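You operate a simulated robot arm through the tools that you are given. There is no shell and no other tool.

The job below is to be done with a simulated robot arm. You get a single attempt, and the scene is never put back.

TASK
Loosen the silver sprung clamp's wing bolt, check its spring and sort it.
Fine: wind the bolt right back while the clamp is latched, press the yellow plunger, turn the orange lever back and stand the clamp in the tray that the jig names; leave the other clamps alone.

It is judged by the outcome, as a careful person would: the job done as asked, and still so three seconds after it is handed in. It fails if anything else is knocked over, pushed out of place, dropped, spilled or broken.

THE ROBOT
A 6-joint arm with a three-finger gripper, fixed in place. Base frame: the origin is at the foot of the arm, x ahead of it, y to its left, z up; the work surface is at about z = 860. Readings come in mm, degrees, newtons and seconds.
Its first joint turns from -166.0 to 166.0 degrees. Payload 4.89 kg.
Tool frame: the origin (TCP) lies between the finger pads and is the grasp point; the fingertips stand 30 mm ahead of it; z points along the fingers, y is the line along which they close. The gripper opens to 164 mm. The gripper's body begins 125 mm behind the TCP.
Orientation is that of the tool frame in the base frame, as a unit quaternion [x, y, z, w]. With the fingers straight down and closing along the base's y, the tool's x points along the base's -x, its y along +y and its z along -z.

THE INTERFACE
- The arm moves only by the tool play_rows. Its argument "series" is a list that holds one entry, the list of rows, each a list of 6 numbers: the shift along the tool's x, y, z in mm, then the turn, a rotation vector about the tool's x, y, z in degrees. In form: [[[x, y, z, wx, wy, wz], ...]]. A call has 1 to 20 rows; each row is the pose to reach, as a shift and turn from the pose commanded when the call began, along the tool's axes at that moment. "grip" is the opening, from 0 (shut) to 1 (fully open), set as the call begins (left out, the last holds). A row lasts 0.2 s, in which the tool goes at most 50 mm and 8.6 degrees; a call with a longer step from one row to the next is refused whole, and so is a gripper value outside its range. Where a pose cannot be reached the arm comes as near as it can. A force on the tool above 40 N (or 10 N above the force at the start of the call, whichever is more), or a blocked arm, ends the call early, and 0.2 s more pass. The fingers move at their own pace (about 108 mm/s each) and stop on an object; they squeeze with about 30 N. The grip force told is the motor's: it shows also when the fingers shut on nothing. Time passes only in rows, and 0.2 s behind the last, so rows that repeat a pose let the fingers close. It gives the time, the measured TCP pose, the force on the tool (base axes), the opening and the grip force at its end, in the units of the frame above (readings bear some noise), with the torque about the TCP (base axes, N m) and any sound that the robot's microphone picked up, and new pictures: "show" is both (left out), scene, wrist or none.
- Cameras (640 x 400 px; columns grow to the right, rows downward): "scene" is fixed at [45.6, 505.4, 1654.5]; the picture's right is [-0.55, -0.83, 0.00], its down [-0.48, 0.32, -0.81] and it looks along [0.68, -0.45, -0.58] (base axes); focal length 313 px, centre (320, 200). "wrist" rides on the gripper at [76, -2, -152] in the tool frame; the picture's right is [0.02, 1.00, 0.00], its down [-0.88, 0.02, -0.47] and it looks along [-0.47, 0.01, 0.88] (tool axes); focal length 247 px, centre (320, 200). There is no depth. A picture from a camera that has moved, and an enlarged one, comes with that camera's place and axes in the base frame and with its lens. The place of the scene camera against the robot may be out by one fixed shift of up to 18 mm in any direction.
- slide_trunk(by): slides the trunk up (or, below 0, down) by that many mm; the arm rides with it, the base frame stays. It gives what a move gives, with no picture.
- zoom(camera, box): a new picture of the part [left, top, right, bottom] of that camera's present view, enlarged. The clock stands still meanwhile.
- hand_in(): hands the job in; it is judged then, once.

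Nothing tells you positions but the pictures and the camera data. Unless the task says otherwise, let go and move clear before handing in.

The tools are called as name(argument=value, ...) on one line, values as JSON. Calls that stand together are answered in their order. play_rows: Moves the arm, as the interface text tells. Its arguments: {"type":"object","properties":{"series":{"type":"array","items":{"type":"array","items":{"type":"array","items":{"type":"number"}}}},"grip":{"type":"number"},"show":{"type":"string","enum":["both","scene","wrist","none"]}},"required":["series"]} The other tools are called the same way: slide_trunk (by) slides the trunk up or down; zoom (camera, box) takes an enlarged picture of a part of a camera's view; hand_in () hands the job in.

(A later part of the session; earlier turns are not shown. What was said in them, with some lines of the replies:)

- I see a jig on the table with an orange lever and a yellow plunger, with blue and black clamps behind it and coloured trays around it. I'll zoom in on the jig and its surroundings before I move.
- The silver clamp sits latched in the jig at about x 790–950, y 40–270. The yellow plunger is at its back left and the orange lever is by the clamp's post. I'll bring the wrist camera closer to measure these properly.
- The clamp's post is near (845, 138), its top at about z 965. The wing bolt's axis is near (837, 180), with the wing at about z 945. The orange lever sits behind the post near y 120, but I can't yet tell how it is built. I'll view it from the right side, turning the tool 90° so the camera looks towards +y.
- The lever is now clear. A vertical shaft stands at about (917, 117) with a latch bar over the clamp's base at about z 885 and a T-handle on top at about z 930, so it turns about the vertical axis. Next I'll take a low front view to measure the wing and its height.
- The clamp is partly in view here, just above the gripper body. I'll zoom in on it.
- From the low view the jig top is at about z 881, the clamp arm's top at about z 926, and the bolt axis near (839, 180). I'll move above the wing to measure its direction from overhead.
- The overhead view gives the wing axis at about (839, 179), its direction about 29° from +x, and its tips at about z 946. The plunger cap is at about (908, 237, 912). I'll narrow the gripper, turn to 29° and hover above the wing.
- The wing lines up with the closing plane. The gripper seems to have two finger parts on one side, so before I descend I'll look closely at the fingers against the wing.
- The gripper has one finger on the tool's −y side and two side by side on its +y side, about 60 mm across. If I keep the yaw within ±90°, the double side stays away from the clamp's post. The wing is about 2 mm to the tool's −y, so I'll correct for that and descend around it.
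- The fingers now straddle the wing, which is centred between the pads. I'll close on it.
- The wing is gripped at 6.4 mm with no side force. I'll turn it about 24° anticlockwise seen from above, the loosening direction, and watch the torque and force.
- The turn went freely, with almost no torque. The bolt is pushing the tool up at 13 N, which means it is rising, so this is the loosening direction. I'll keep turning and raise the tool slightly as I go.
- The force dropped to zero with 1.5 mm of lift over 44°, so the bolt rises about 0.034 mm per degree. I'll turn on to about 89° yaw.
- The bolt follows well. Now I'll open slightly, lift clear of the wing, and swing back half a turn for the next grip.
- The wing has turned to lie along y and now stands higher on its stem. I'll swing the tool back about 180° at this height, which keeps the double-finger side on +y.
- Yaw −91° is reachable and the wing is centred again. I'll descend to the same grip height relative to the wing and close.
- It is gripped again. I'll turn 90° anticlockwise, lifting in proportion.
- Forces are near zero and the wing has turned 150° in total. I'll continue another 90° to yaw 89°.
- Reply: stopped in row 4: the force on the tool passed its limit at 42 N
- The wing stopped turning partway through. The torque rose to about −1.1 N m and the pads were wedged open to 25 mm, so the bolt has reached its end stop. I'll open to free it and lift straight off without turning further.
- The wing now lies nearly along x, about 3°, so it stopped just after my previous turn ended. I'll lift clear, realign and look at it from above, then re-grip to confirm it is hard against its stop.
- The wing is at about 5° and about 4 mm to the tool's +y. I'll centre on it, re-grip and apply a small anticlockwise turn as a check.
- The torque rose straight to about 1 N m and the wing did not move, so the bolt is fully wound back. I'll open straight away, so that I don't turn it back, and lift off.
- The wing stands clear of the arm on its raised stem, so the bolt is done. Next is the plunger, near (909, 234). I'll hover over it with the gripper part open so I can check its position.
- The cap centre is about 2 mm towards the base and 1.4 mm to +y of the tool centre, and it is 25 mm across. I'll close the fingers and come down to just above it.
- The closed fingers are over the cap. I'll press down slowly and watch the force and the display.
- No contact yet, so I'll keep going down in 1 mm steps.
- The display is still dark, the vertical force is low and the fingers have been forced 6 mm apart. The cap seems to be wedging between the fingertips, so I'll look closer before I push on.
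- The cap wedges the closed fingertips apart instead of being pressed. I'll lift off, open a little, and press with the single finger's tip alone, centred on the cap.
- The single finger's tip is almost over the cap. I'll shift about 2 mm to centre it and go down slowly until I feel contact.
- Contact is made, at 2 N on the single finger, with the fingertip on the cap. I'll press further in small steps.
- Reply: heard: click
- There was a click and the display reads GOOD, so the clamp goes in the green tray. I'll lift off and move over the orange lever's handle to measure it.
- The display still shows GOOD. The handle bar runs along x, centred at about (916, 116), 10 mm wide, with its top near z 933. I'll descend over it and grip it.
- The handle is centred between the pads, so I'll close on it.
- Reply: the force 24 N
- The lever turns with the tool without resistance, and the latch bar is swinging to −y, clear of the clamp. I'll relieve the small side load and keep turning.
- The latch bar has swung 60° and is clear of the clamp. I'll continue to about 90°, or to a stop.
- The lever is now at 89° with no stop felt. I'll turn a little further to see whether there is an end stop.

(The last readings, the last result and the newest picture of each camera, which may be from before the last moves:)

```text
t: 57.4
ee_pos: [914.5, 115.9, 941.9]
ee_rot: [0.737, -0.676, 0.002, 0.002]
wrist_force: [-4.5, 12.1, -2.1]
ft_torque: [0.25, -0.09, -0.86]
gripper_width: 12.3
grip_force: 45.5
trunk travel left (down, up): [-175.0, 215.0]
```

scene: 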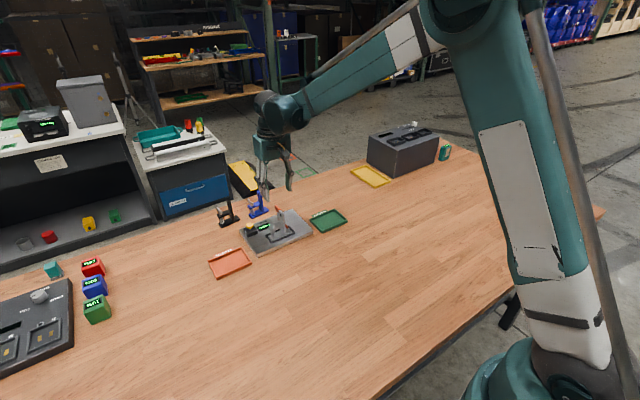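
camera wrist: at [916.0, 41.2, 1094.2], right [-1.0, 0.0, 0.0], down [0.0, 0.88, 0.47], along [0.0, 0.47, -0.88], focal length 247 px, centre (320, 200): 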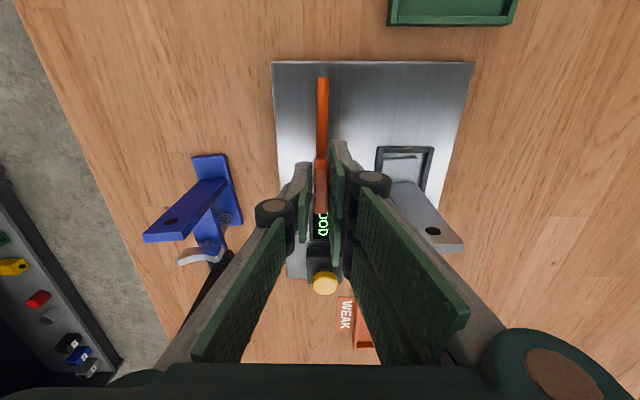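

The torque rose to 0.86 N m at about 92–94°, so the lever is fully back at its stop. I'll open and lift away.

play_rows(series=[[[0, 0, 0, 0, 0, 1.5], [0, 0, 0, 0, 0, 1.5], [0, 0, 0, 0, 0, 1.5], [0, 0, -15, 0, 0, 1.5], [0, 0, -40, 0, 0, 1.5], [0, 0, -80, 0, 0, 1.5], [0, 0, -110, 0, 0, 1.5]]], grip=0.28, show="both")

zoom(camera="scene", box=[230, 185, 326, 245])

zoom(camera="wrist", box=[250, 50, 490, 240])

```text
t: 59.0
ee_pos: [918.1, 115.1, 1051.6]
ee_rot: [0.728, -0.686, 0.001, 0.001]
wrist_force: [1.2, -0.7, -1.2]
ft_torque: [-0.02, 0.06, 0.01]
gripper_width: 45.9
grip_force: 0.0
trunk travel left (down, up): [-175.0, 215.0]
camera wrist: at [923.4, 40.7, 1204.4], right [-1.0, -0.08, 0.0], down [-0.07, 0.88, 0.47], along [-0.04, 0.47, -0.88], focal length 247 px, centre (320, 200)
```

scene: 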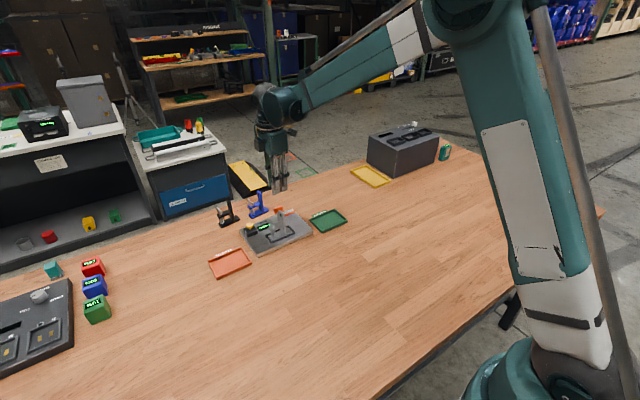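
wrist: 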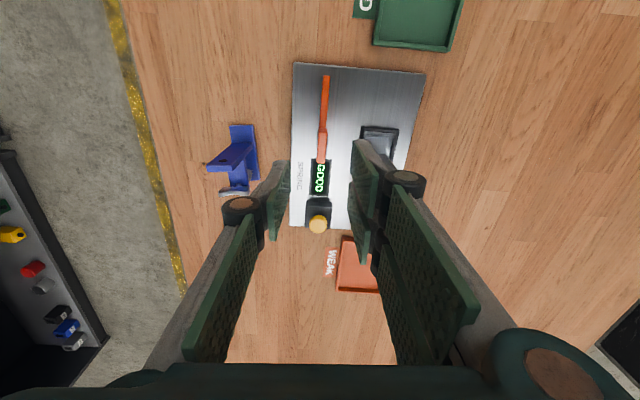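

```text
6.67 times, centred on (278, 215) of scene
camera zoom: at [45.6, 505.4, 1654.5], right [-0.55, -0.83, 0.0], down [-0.48, 0.32, -0.81], along [0.68, -0.45, -0.58], focal length 2084 px, centre (600, 100)
```

zoom: 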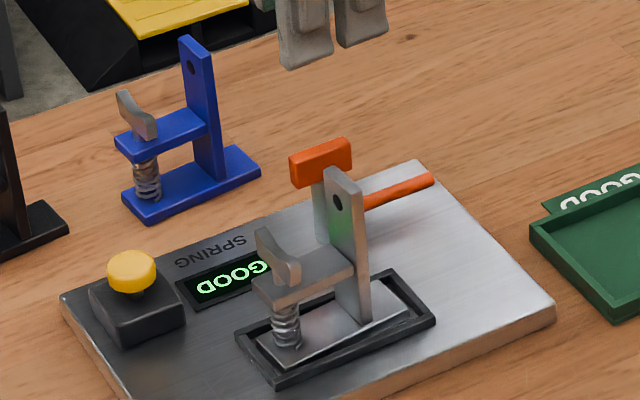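

```text
2.11 times, centred on (370, 145) of wrist
camera zoom: at [923.4, 40.7, 1204.4], right [-1.0, -0.08, 0.0], down [-0.07, 0.88, 0.47], along [-0.04, 0.47, -0.88], focal length 520 px, centre (215, 316)
```

zoom: 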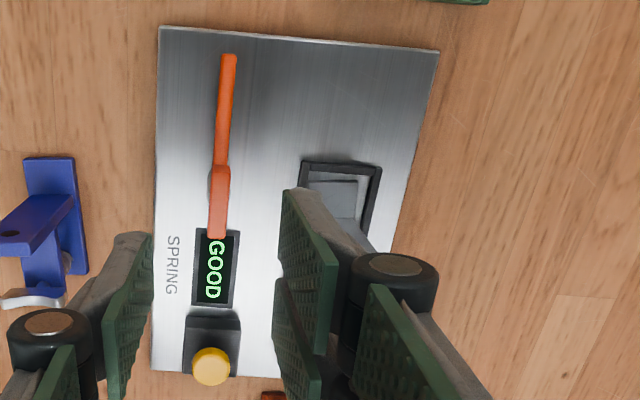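

The lever is fully back, the latch bar is off the clamp and the display still shows GOOD. I'll return to yaw 0° above the clamp's post to measure it for the grasp.

play_rows(series=[[[-2.1, 6.3, 1, 0, 0, 7.8], [-4.2, 12.6, 2, 0, 0, 15.6], [-6.4, 18.8, 3, 0, 0, 23.4], [-8.5, 25.1, 4, 0, 0, 31.2], [-10.6, 31.4, 5, 0, 0, 39], [-12.7, 37.7, 6, 0, 0, 46.8], [-14.8, 43.9, 7, 0, 0, 54.6], [-16.9, 50.2, 8, 0, 0, 62.4], [-19, 56.5, 9, 0, 0, 70.1], [-21.2, 62.8, 10, 0, 0, 77.9], [-23.3, 69, 11, 0, 0, 85.7], [-25.4, 75.3, 12, 0, 0, 93.5], [-25.4, 75.3, 12, 0, 0, 93.5]]], grip=0.4, show="wrist")

zoom(camera="wrist", box=[240, 80, 400, 200])

zoom(camera="scene", box=[240, 180, 320, 240])

```text
t: 61.8
ee_pos: [838.3, 136.0, 1040.8]
ee_rot: [0.001, 1.0, -0.002, 0.001]
wrist_force: [0.7, 0.1, 0.5]
ft_torque: [-0.01, -0.01, 0.02]
gripper_width: 65.7
grip_force: 0.0
trunk travel left (down, up): [-175.0, 215.0]
camera wrist: at [762.2, 137.1, 1192.5], right [-0.02, 1.0, 0.0], down [0.88, 0.02, 0.47], along [0.47, 0.01, -0.88], focal length 247 px, centre (320, 200)
```

wrist: 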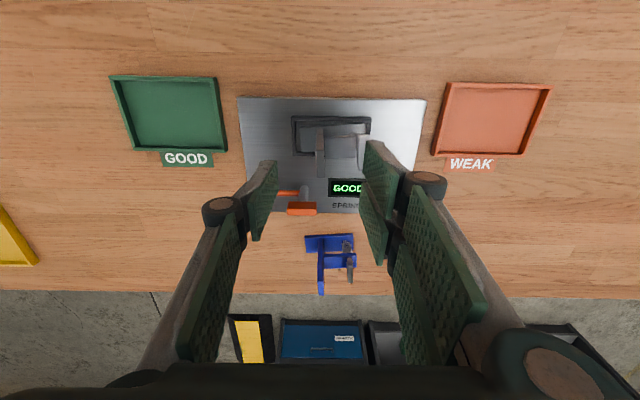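

```text
3.33 times, centred on (320, 140) of wrist
camera zoom: at [762.2, 137.1, 1192.5], right [-0.02, 1.0, 0.0], down [0.88, 0.02, 0.47], along [0.47, 0.01, -0.88], focal length 823 px, centre (320, 400)
```

zoom: 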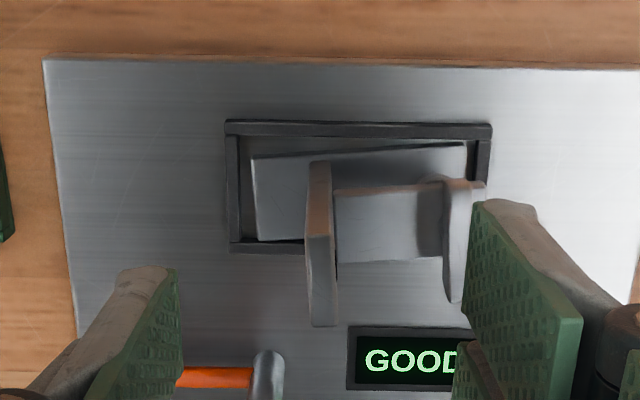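

```text
6.67 times, centred on (280, 210) of scene
camera zoom: at [45.6, 505.4, 1654.5], right [-0.55, -0.83, 0.0], down [-0.48, 0.32, -0.81], along [0.68, -0.45, -0.58], focal length 2084 px, centre (587, 133)
```

zoom: 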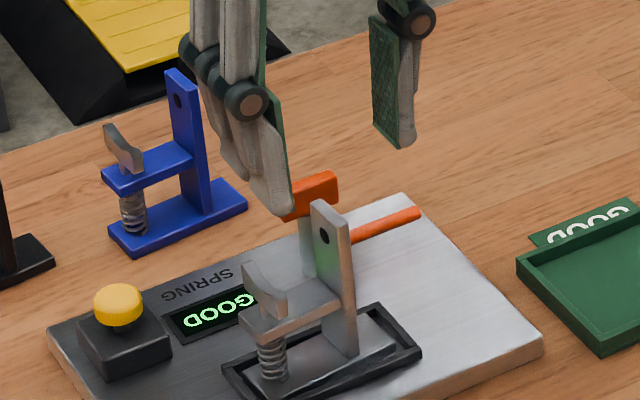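

The clamp has turned about 5° anticlockwise in its socket. Its post top is now centred at about (843, 135.4). I'll match that yaw, narrow the opening to fit between the post and the wing, and lower around the post.

play_rows(series=[[[-2, 0, 5, 0, 0, -2.5], [-3.9, -0.1, 15, 0, 0, -5], [-3.9, -0.1, 30, 0, 0, -5], [-3.9, -0.1, 45, 0, 0, -5], [-3.9, -0.1, 55, 0, 0, -5], [-3.9, -0.1, 55, 0, 0, -5]]], grip=0.2, show="wrist")

zoom(camera="wrist", box=[240, 80, 400, 200])

zoom(camera="scene", box=[240, 180, 320, 240])

```text
t: 63.2
ee_pos: [842.2, 137.9, 984.6]
ee_rot: [-0.043, 0.999, -0.002, 0.001]
wrist_force: [-0.3, -1.3, -0.2]
ft_torque: [-0.01, 0.0, -0.05]
gripper_width: 32.9
grip_force: 0.1
trunk travel left (down, up): [-175.0, 215.0]
camera wrist: at [766.5, 130.9, 1136.0], right [-0.11, 0.99, 0.0], down [0.88, 0.1, 0.47], along [0.47, 0.05, -0.88], focal length 247 px, centre (320, 200)
```

wrist: 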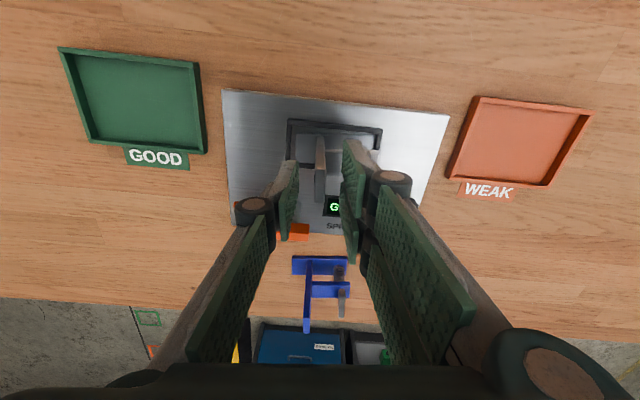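

```text
3.33 times, centred on (320, 140) of wrist
camera zoom: at [766.5, 130.9, 1136.0], right [-0.11, 0.99, 0.0], down [0.88, 0.1, 0.47], along [0.47, 0.05, -0.88], focal length 823 px, centre (320, 400)
```

zoom: 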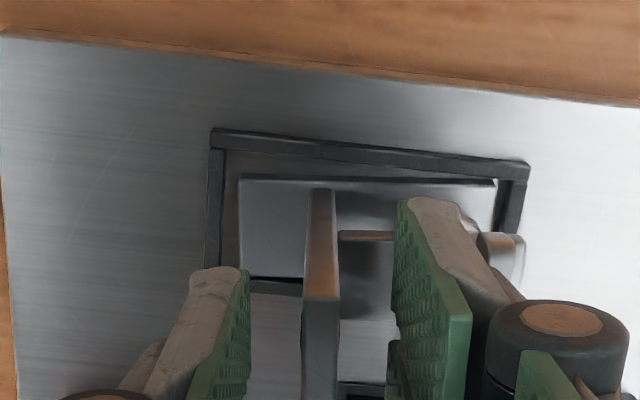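

```text
6.67 times, centred on (280, 210) of scene
camera zoom: at [45.6, 505.4, 1654.5], right [-0.55, -0.83, 0.0], down [-0.48, 0.32, -0.81], along [0.68, -0.45, -0.58], focal length 2084 px, centre (587, 133)
```

zoom: 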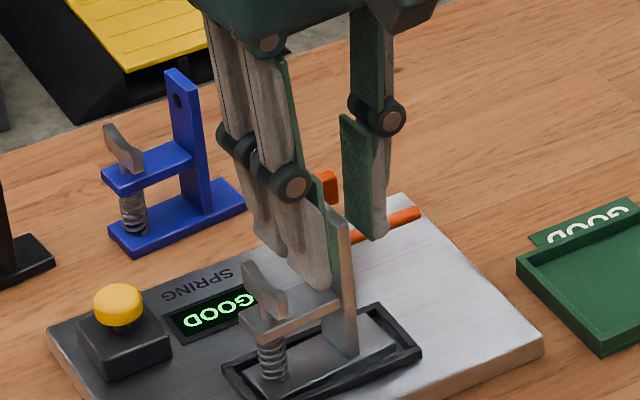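

The post is centred and aligned between the pads. To keep clear of the wing I'll narrow the opening to about 22 mm before going lower.

play_rows(series=[[[0, 0, 0, 0, 0, 0], [0, 0, 0, 0, 0, 0], [0, 0, 6, 0, 0, 0], [0, 0, 12, 0, 0, 0], [0, 0, 18, 0, 0, 0], [0, 0, 22, 0, 0, 0]]], grip=0.134, show="wrist")

zoom(camera="wrist", box=[240, 80, 400, 200])

zoom(camera="scene", box=[240, 180, 320, 240])

```text
t: 64.6
ee_pos: [842.3, 135.6, 962.4]
ee_rot: [-0.043, 0.999, -0.002, 0.0]
wrist_force: [0.2, 0.1, 0.6]
ft_torque: [0.0, -0.04, -0.01]
gripper_width: 22.0
grip_force: 0.2
trunk travel left (down, up): [-175.0, 215.0]
camera wrist: at [767.5, 129.9, 1114.5], right [-0.11, 0.99, 0.0], down [0.88, 0.1, 0.47], along [0.47, 0.05, -0.88], focal length 247 px, centre (320, 200)
```

wrist: 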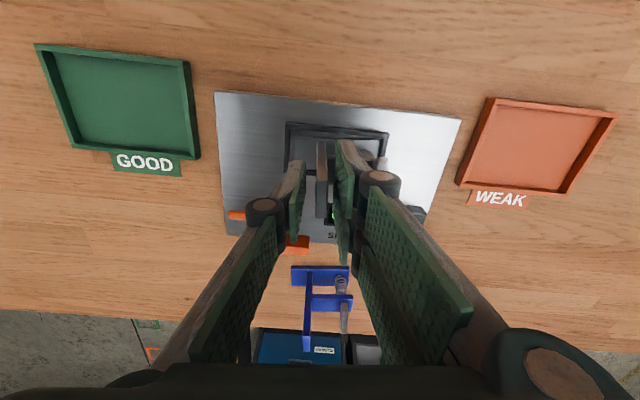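

```text
3.33 times, centred on (320, 140) of wrist
camera zoom: at [767.5, 129.9, 1114.5], right [-0.11, 0.99, 0.0], down [0.88, 0.1, 0.47], along [0.47, 0.05, -0.88], focal length 823 px, centre (320, 400)
```

zoom: 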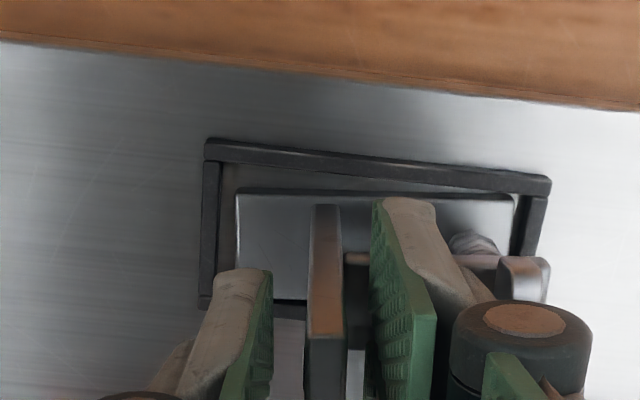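

```text
6.67 times, centred on (280, 210) of scene
camera zoom: at [45.6, 505.4, 1654.5], right [-0.55, -0.83, 0.0], down [-0.48, 0.32, -0.81], along [0.68, -0.45, -0.58], focal length 2084 px, centre (587, 133)
```

zoom: 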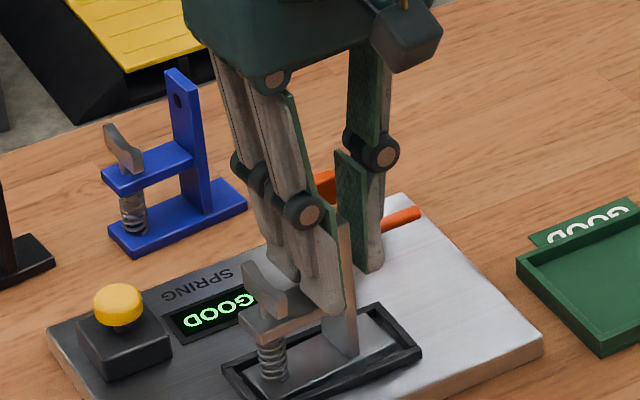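

The fingers straddle the post just above the arm and there is no contact. I'll close and then lift slowly.

play_rows(series=[[[0, 0, 0, 0, 0, 0], [0, 0, 0, 0, 0, 0], [0, 0, 0, 0, 0, 0]]], grip=0.0, show="none")

play_rows(series=[[[0, 0, -2, 0, 0, 0], [0, 0, -5, 0, 0, 0], [0, 0, -10, 0, 0, 0], [0, 0, -16, 0, 0, 0], [0, 0, -22, 0, 0, 0]]], show="both")

zoom(camera="scene", box=[240, 180, 320, 240])

```text
t: 65.4
ee_pos: [843.2, 135.1, 963.6]
ee_rot: [-0.043, 0.999, -0.002, 0.0]
wrist_force: [-1.4, -0.6, -0.5]
ft_torque: [0.02, 0.06, -0.03]
gripper_width: 7.9
grip_force: 29.6
trunk travel left (down, up): [-175.0, 215.0]
```

```text
t: 66.6
ee_pos: [844.0, 135.3, 985.1]
ee_rot: [-0.043, 0.999, -0.001, 0.0]
wrist_force: [0.3, 0.3, -3.2]
ft_torque: [-0.04, 0.0, 0.0]
gripper_width: 7.7
grip_force: 29.8
trunk travel left (down, up): [-175.0, 215.0]
camera wrist: at [768.2, 130.2, 1136.4], right [-0.11, 0.99, 0.0], down [0.88, 0.1, 0.47], along [0.47, 0.05, -0.88], focal length 247 px, centre (320, 200)
```

scene: 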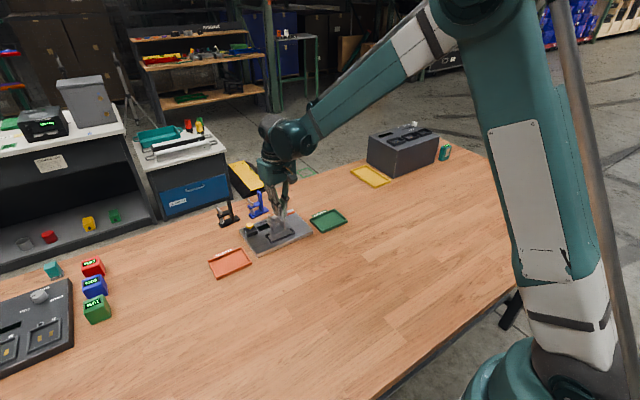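
wrist: 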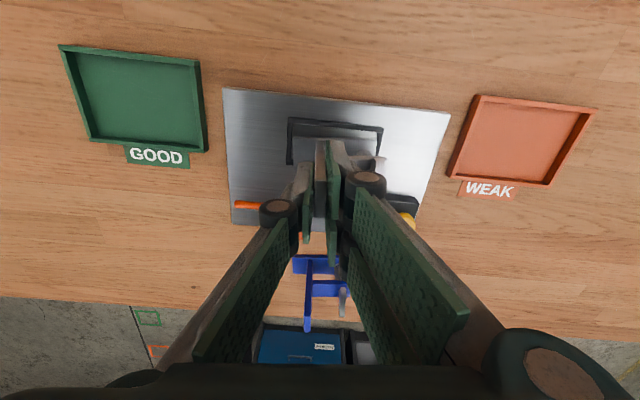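

```text
6.67 times, centred on (280, 210) of scene
camera zoom: at [45.6, 505.4, 1654.5], right [-0.55, -0.83, 0.0], down [-0.48, 0.32, -0.81], along [0.68, -0.45, -0.58], focal length 2084 px, centre (587, 133)
```

zoom: 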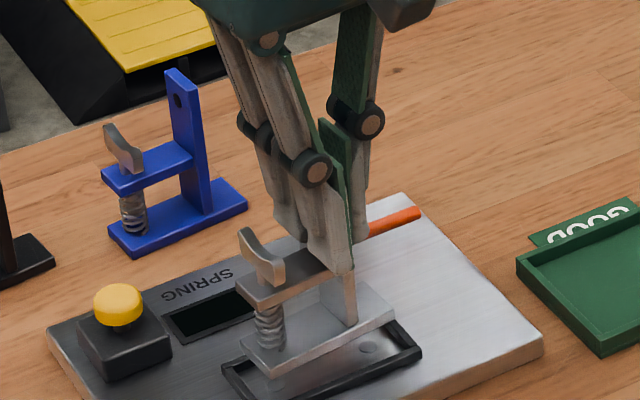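

The clamp is lifted cleanly, at about 3 N, and hangs upright. I'll raise it higher, straighten the yaw and carry it over the green GOOD tray.

play_rows(series=[[[0, 0, -20, 0, 0, 0], [0, 0, -45, 0, 0, 0], [0, 0, -70, 0, 0, 0], [5, -24, -70, 0, 0, 0], [10, -49, -70, 0, 0, 1], [15, -74, -70, 0, 0, 2], [20, -98, -70, 0, 0, 3], [25, -123, -70, 0, 0, 4], [30, -147, -70, 0, 0, 5], [35, -172, -70, 0, 0, 5], [40, -196.6, -70, 0, 0, 5], [40, -196.6, -70, 0, 0, 5]]], show="both")

zoom(camera="wrist", box=[220, 60, 460, 240])

zoom(camera="scene", box=[270, 160, 366, 240])

```text
t: 69.2
ee_pos: [819.9, -62.4, 1054.0]
ee_rot: [0.001, 1.0, -0.002, 0.002]
wrist_force: [-0.3, -0.4, -1.5]
ft_torque: [-0.03, 0.0, -0.01]
gripper_width: 7.6
grip_force: 30.1
trunk travel left (down, up): [-175.0, 215.0]
camera wrist: at [742.6, -61.7, 1206.2], right [-0.02, 1.0, 0.0], down [0.88, 0.02, 0.47], along [0.47, 0.01, -0.88], focal length 247 px, centre (320, 200)
```

scene: 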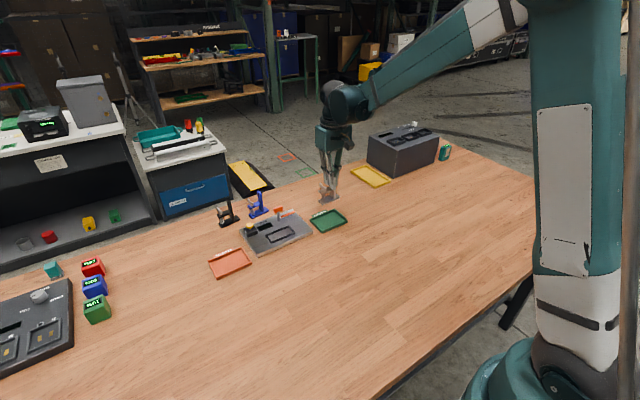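
wrist: 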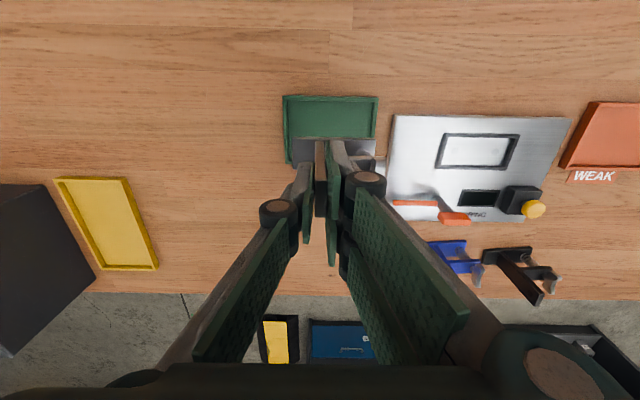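

```text
2.22 times, centred on (340, 150) of wrist
camera zoom: at [742.6, -61.7, 1206.2], right [-0.02, 1.0, 0.0], down [0.88, 0.02, 0.47], along [0.47, 0.01, -0.88], focal length 549 px, centre (276, 311)
```

zoom: 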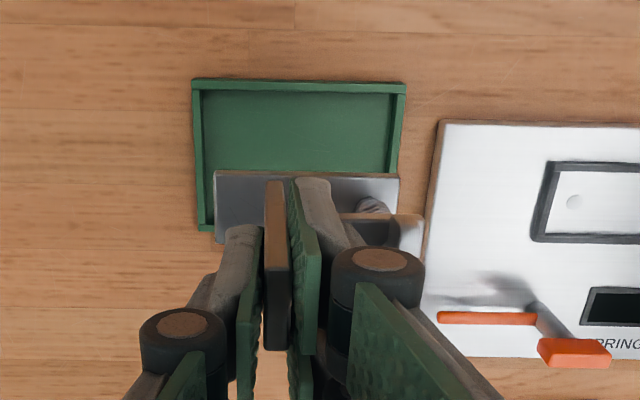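

```text
5.00 times, centred on (318, 200) of scene
camera zoom: at [45.6, 505.4, 1654.5], right [-0.55, -0.83, 0.0], down [-0.48, 0.32, -0.81], along [0.68, -0.45, -0.58], focal length 1563 px, centre (330, 200)
```

zoom: 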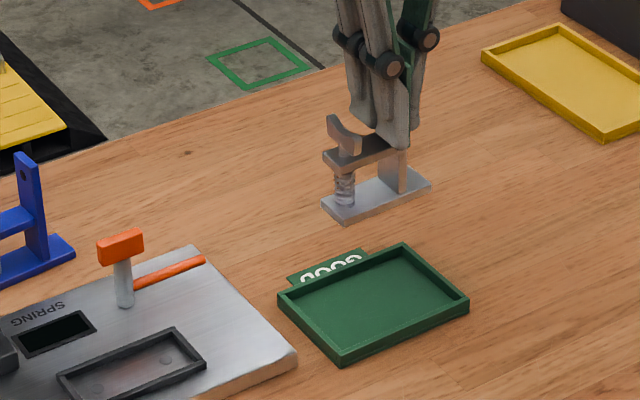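

The clamp's base, centred at about (819, −52), is over the tray centre at about (821, −52). I'll lower it to just above the tray floor, then feel for contact.

play_rows(series=[[[-1, 0, 15, 0, 0, 0], [-2, 0, 35, 0, 0, 0], [-2, 0, 55, 0, 0, 0], [-2, 0, 75, 0, 0, 0], [-2, 0, 88, 0, 0, 0], [-2, 0, 96, 0, 0, 0], [-2, 0, 100, 0, 0, 0]]], show="both")

zoom(camera="scene", box=[290, 180, 370, 240])

zoom(camera="wrist", box=[220, 60, 460, 240])

```text
t: 70.8
ee_pos: [821.1, -63.2, 956.8]
ee_rot: [0.001, 1.0, -0.002, 0.0]
wrist_force: [-0.4, 0.3, -2.7]
ft_torque: [-0.04, 0.02, 0.0]
gripper_width: 7.6
grip_force: 30.0
trunk travel left (down, up): [-175.0, 215.0]
camera wrist: at [745.5, -62.6, 1107.2], right [-0.02, 1.0, 0.0], down [0.88, 0.02, 0.47], along [0.47, 0.01, -0.88], focal length 247 px, centre (320, 200)
```

scene: 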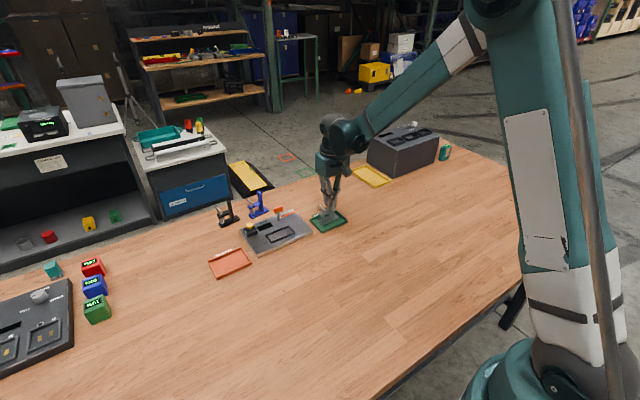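
wrist: 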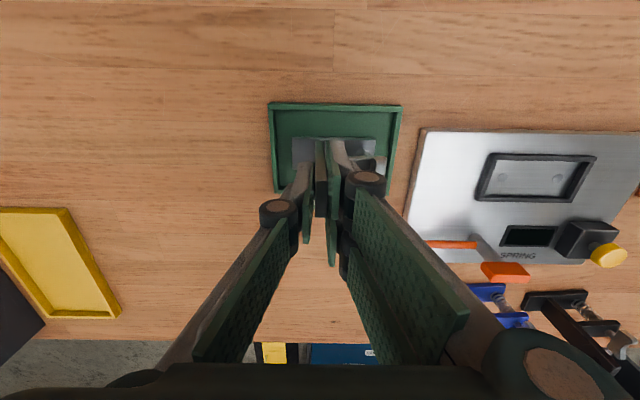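

```text
6.67 times, centred on (330, 210) of scene
camera zoom: at [45.6, 505.4, 1654.5], right [-0.55, -0.83, 0.0], down [-0.48, 0.32, -0.81], along [0.68, -0.45, -0.58], focal length 2084 px, centre (253, 133)
```

zoom: 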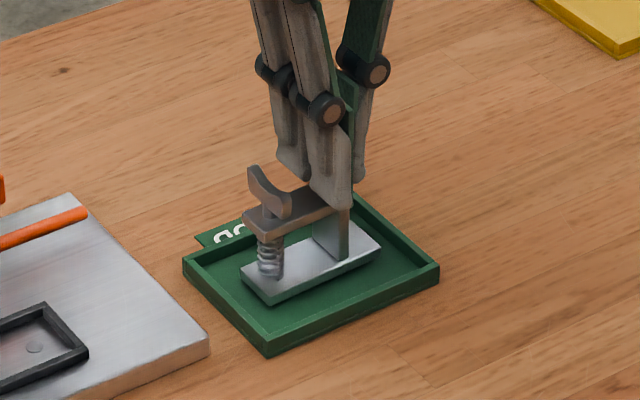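

```text
2.22 times, centred on (340, 150) of wrist
camera zoom: at [745.5, -62.6, 1107.2], right [-0.02, 1.0, 0.0], down [0.88, 0.02, 0.47], along [0.47, 0.01, -0.88], focal length 549 px, centre (276, 311)
```

zoom: 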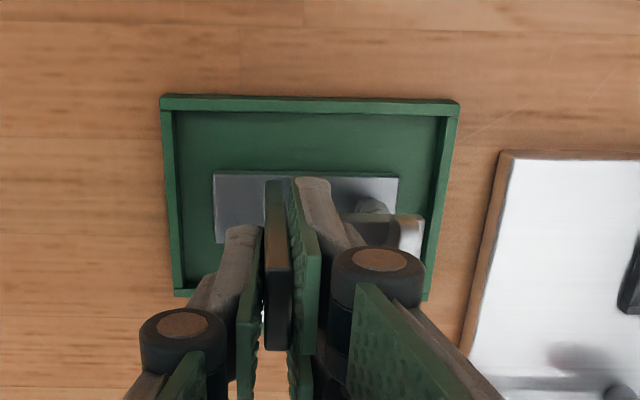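

The clamp is inside the tray walls, just above the floor. I'll lower it in 1 mm steps until it touches down.

play_rows(series=[[[0, 0, 2, 0, 0, 0], [0, 0, 4, 0, 0, 0], [0, 0, 6, 0, 0, 0], [0, 0, 7, 0, 0, 0], [0, 0, 8, 0, 0, 0]]], show="none")

```text
t: 72.0
ee_pos: [821.4, -63.6, 948.7]
ee_rot: [0.001, 1.0, -0.002, 0.001]
wrist_force: [3.5, -5.9, 24.6]
ft_torque: [-0.13, -0.09, 0.01]
gripper_width: 7.7
grip_force: 30.0
trunk travel left (down, up): [-175.0, 215.0]
```

Touchdown, with 25 N now reacting upward. I'll back off about 1.4 mm so the load is gone and then check the force.

play_rows(series=[[[0, 0, -0.7, 0, 0, 0], [0, 0, -1.4, 0, 0, 0]]], show="wrist")

zoom(camera="scene", box=[290, 180, 370, 240])

```text
t: 72.6
ee_pos: [820.3, -61.2, 949.5]
ee_rot: [0.001, 1.0, -0.001, 0.0]
wrist_force: [0.6, 0.0, -1.4]
ft_torque: [0.01, 0.02, 0.0]
gripper_width: 7.9
grip_force: 30.1
trunk travel left (down, up): [-175.0, 215.0]
camera wrist: at [745.0, -62.2, 1100.4], right [-0.02, 1.0, 0.0], down [0.88, 0.02, 0.47], along [0.47, 0.01, -0.88], focal length 247 px, centre (320, 200)
```

wrist: 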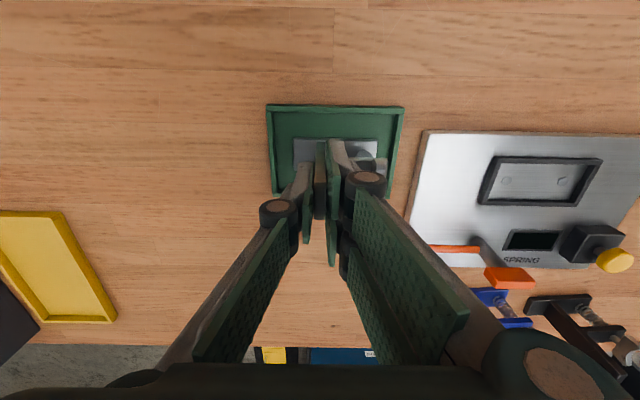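

```text
6.67 times, centred on (330, 210) of scene
camera zoom: at [45.6, 505.4, 1654.5], right [-0.55, -0.83, 0.0], down [-0.48, 0.32, -0.81], along [0.68, -0.45, -0.58], focal length 2084 px, centre (253, 133)
```

zoom: 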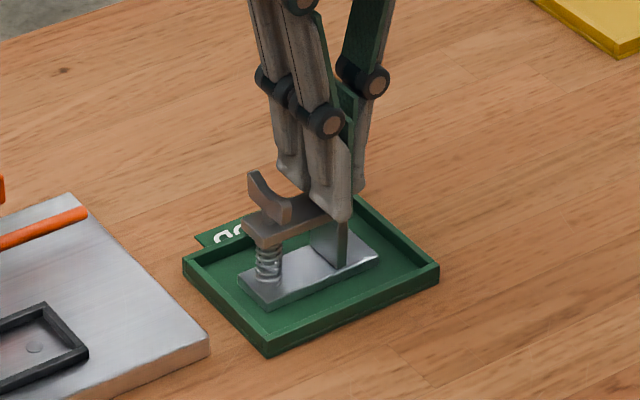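

The clamp is all but resting on the tray floor. I'll settle it the last fraction of a millimetre and open only to 22 mm so the fingers stay clear of the wing.

play_rows(series=[[[0, 0, 0.2, 0, 0, 0], [0, 0, 0.2, 0, 0, 0]]], show="none")

play_rows(series=[[[0, 0, 0, 0, 0, 0], [0, 0, 0, 0, 0, 0], [0, 0, 0, 0, 0, 0]]], grip=0.134, show="wrist")

zoom(camera="wrist", box=[240, 90, 420, 225])

zoom(camera="scene", box=[290, 180, 370, 240])

```text
t: 73.2
ee_pos: [822.0, -64.0, 948.6]
ee_rot: [0.0, 1.0, -0.002, 0.001]
wrist_force: [0.7, -0.3, -2.1]
ft_torque: [-0.02, -0.03, -0.01]
gripper_width: 7.7
grip_force: 30.2
trunk travel left (down, up): [-175.0, 215.0]
```

```text
t: 74.0
ee_pos: [822.8, -63.4, 949.0]
ee_rot: [0.001, 1.0, -0.002, 0.001]
wrist_force: [-0.1, 0.1, 0.0]
ft_torque: [0.0, 0.01, 0.03]
gripper_width: 21.6
grip_force: 0.2
trunk travel left (down, up): [-175.0, 215.0]
camera wrist: at [745.5, -62.7, 1100.6], right [-0.02, 1.0, 0.0], down [0.88, 0.02, 0.47], along [0.47, 0.01, -0.88], focal length 247 px, centre (320, 200)
```

wrist: 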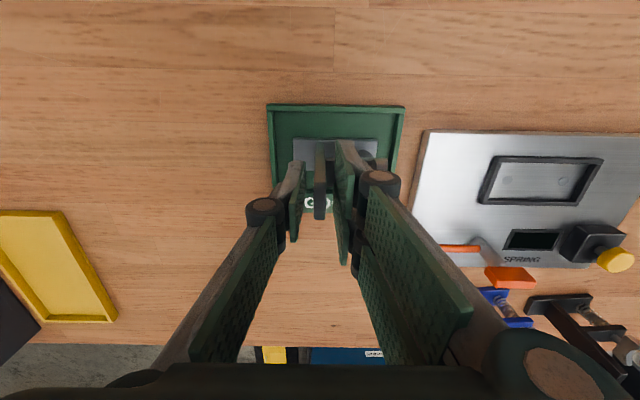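

```text
2.96 times, centred on (330, 158) of wrist
camera zoom: at [745.5, -62.7, 1100.6], right [-0.02, 1.0, 0.0], down [0.88, 0.02, 0.47], along [0.47, 0.01, -0.88], focal length 732 px, centre (290, 326)
```

zoom: 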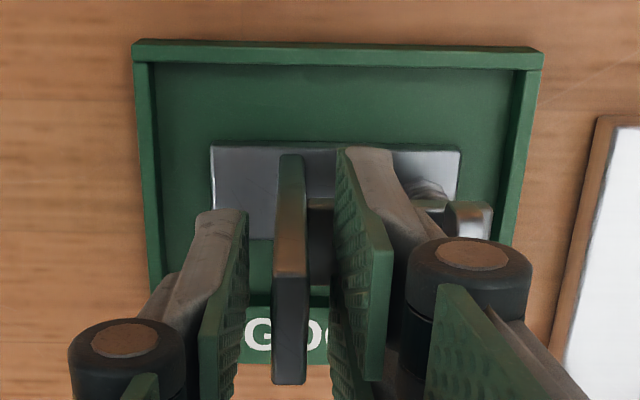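

```text
6.67 times, centred on (330, 210) of scene
camera zoom: at [45.6, 505.4, 1654.5], right [-0.55, -0.83, 0.0], down [-0.48, 0.32, -0.81], along [0.68, -0.45, -0.58], focal length 2084 px, centre (253, 133)
```

zoom: 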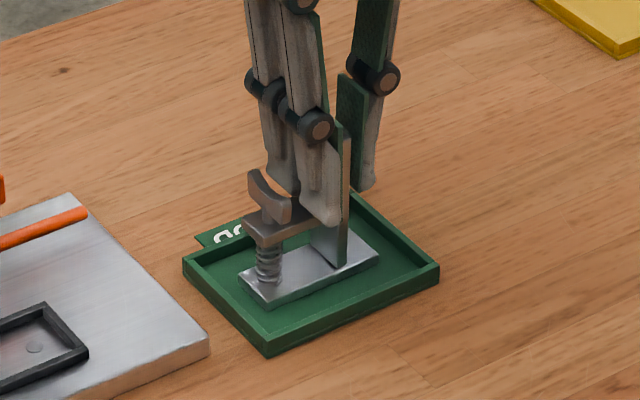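

The clamp stands free in the green tray and both pads are clear of the post. I'll lift straight up, then move back and check everything.

play_rows(series=[[[0, 0, -8, 0, 0, 0], [0, 0, -20, 0, 0, 0], [0, 0, -40, 0, 0, 0], [0, 0, -70, 0, 0, 0], [0, 0, -110, 0, 0, 0], [0, 0, -150, 0, 0, 0], [40, 0, -180, 0, 0, 0], [85, 0, -190, 0, 0, 0], [130, 0, -190, 0, 0, 0], [170, 0, -190, 0, 0, 0]]], show="both")

zoom(camera="scene", box=[210, 170, 370, 270])

zoom(camera="scene", box=[295, 185, 359, 240])

zoom(camera="wrist", box=[230, 140, 470, 300])

```text
t: 76.2
ee_pos: [651.8, -59.7, 1140.3]
ee_rot: [0.0, 1.0, -0.002, 0.0]
wrist_force: [0.8, -0.1, -0.9]
ft_torque: [-0.01, 0.19, 0.01]
gripper_width: 21.8
grip_force: 0.1
trunk travel left (down, up): [-175.0, 215.0]
camera wrist: at [574.6, -58.0, 1292.8], right [-0.02, 1.0, 0.0], down [0.88, 0.02, 0.47], along [0.47, 0.01, -0.88], focal length 247 px, centre (320, 200)
```

scene: 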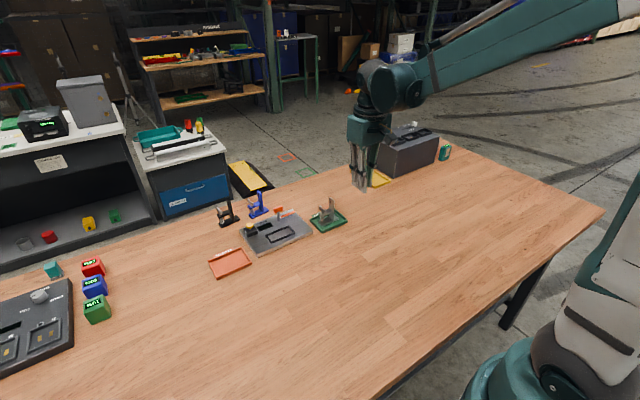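
wrist: 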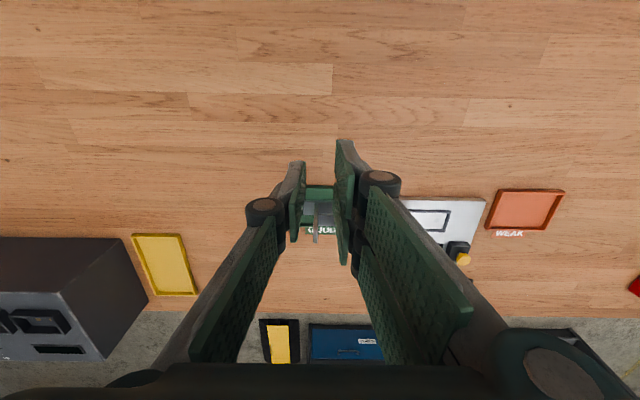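

```text
4.00 times, centred on (290, 220) of scene
camera zoom: at [45.6, 505.4, 1654.5], right [-0.55, -0.83, 0.0], down [-0.48, 0.32, -0.81], along [0.68, -0.45, -0.58], focal length 1250 px, centre (440, 120)
```

zoom: 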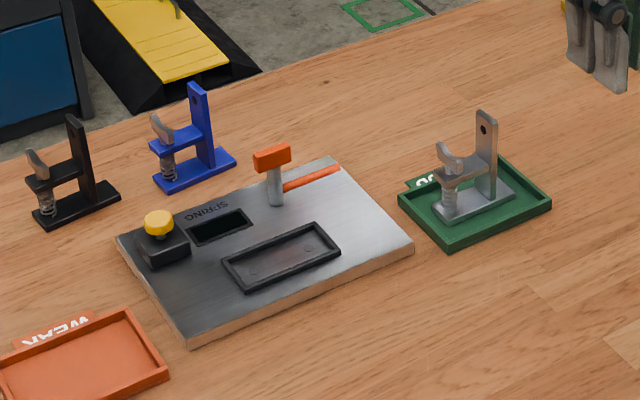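

```text
7.27 times, centred on (327, 212) of scene
camera zoom: at [45.6, 505.4, 1654.5], right [-0.55, -0.83, 0.0], down [-0.48, 0.32, -0.81], along [0.68, -0.45, -0.58], focal length 2273 px, centre (269, 109)
```

zoom: 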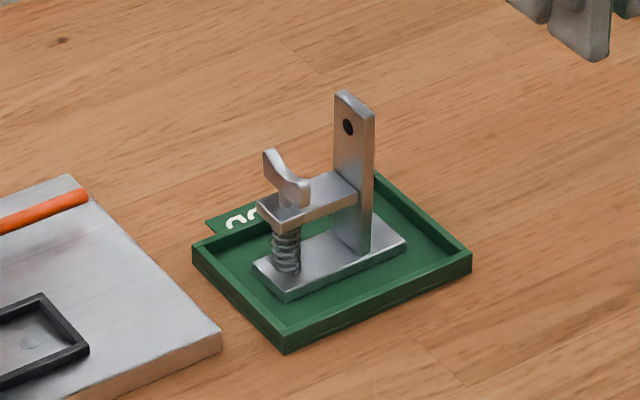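

```text
2.50 times, centred on (350, 220) of wrist
camera zoom: at [574.6, -58.0, 1292.8], right [-0.02, 1.0, 0.0], down [0.88, 0.02, 0.47], along [0.47, 0.01, -0.88], focal length 617 px, centre (245, 150)
```

zoom: 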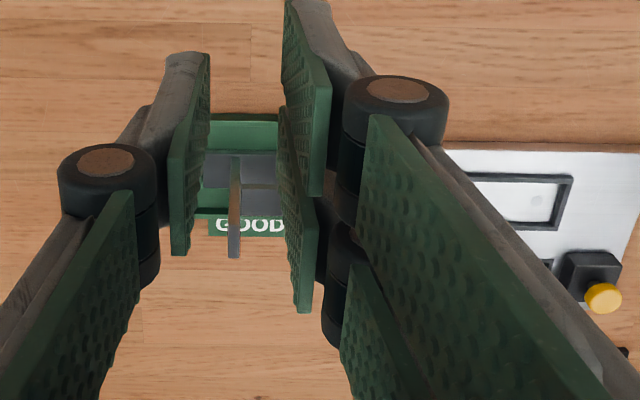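

The silver clamp stands upright in the green GOOD tray with its bolt wound back to the stop. The lever is turned back, the blue and black clamps haven't moved, and the arm is clear, so I'm handing in.

hand_in()

```text
The job is handed in.
```

The silver clamp's spring tested GOOD, and the clamp is now standing upright in the green GOOD tray. I've handed the job in, but no result came back.

- **Wing bolt:** I wound it back about 150° while the clamp was latched, until it hit its end stop. I re-gripped it to check, and it would not turn further.
- **Spring check:** Pressing the yellow plunger gave a click and the jig's display read GOOD. My first press, with the fingers closed, didn't work, so I pressed again with a single fingertip.
- **Orange lever:** It is turned back about 90° to its stop, so the latch bar is clear of the clamp's place in the jig.
- **Other items:** The blue and black clamps, the trays and the jig look undisturbed in the final pictures.

While the bolt was against its stop, the clamp twisted about 5° in its socket. It still lifted out cleanly, and I set it straight in the tray.
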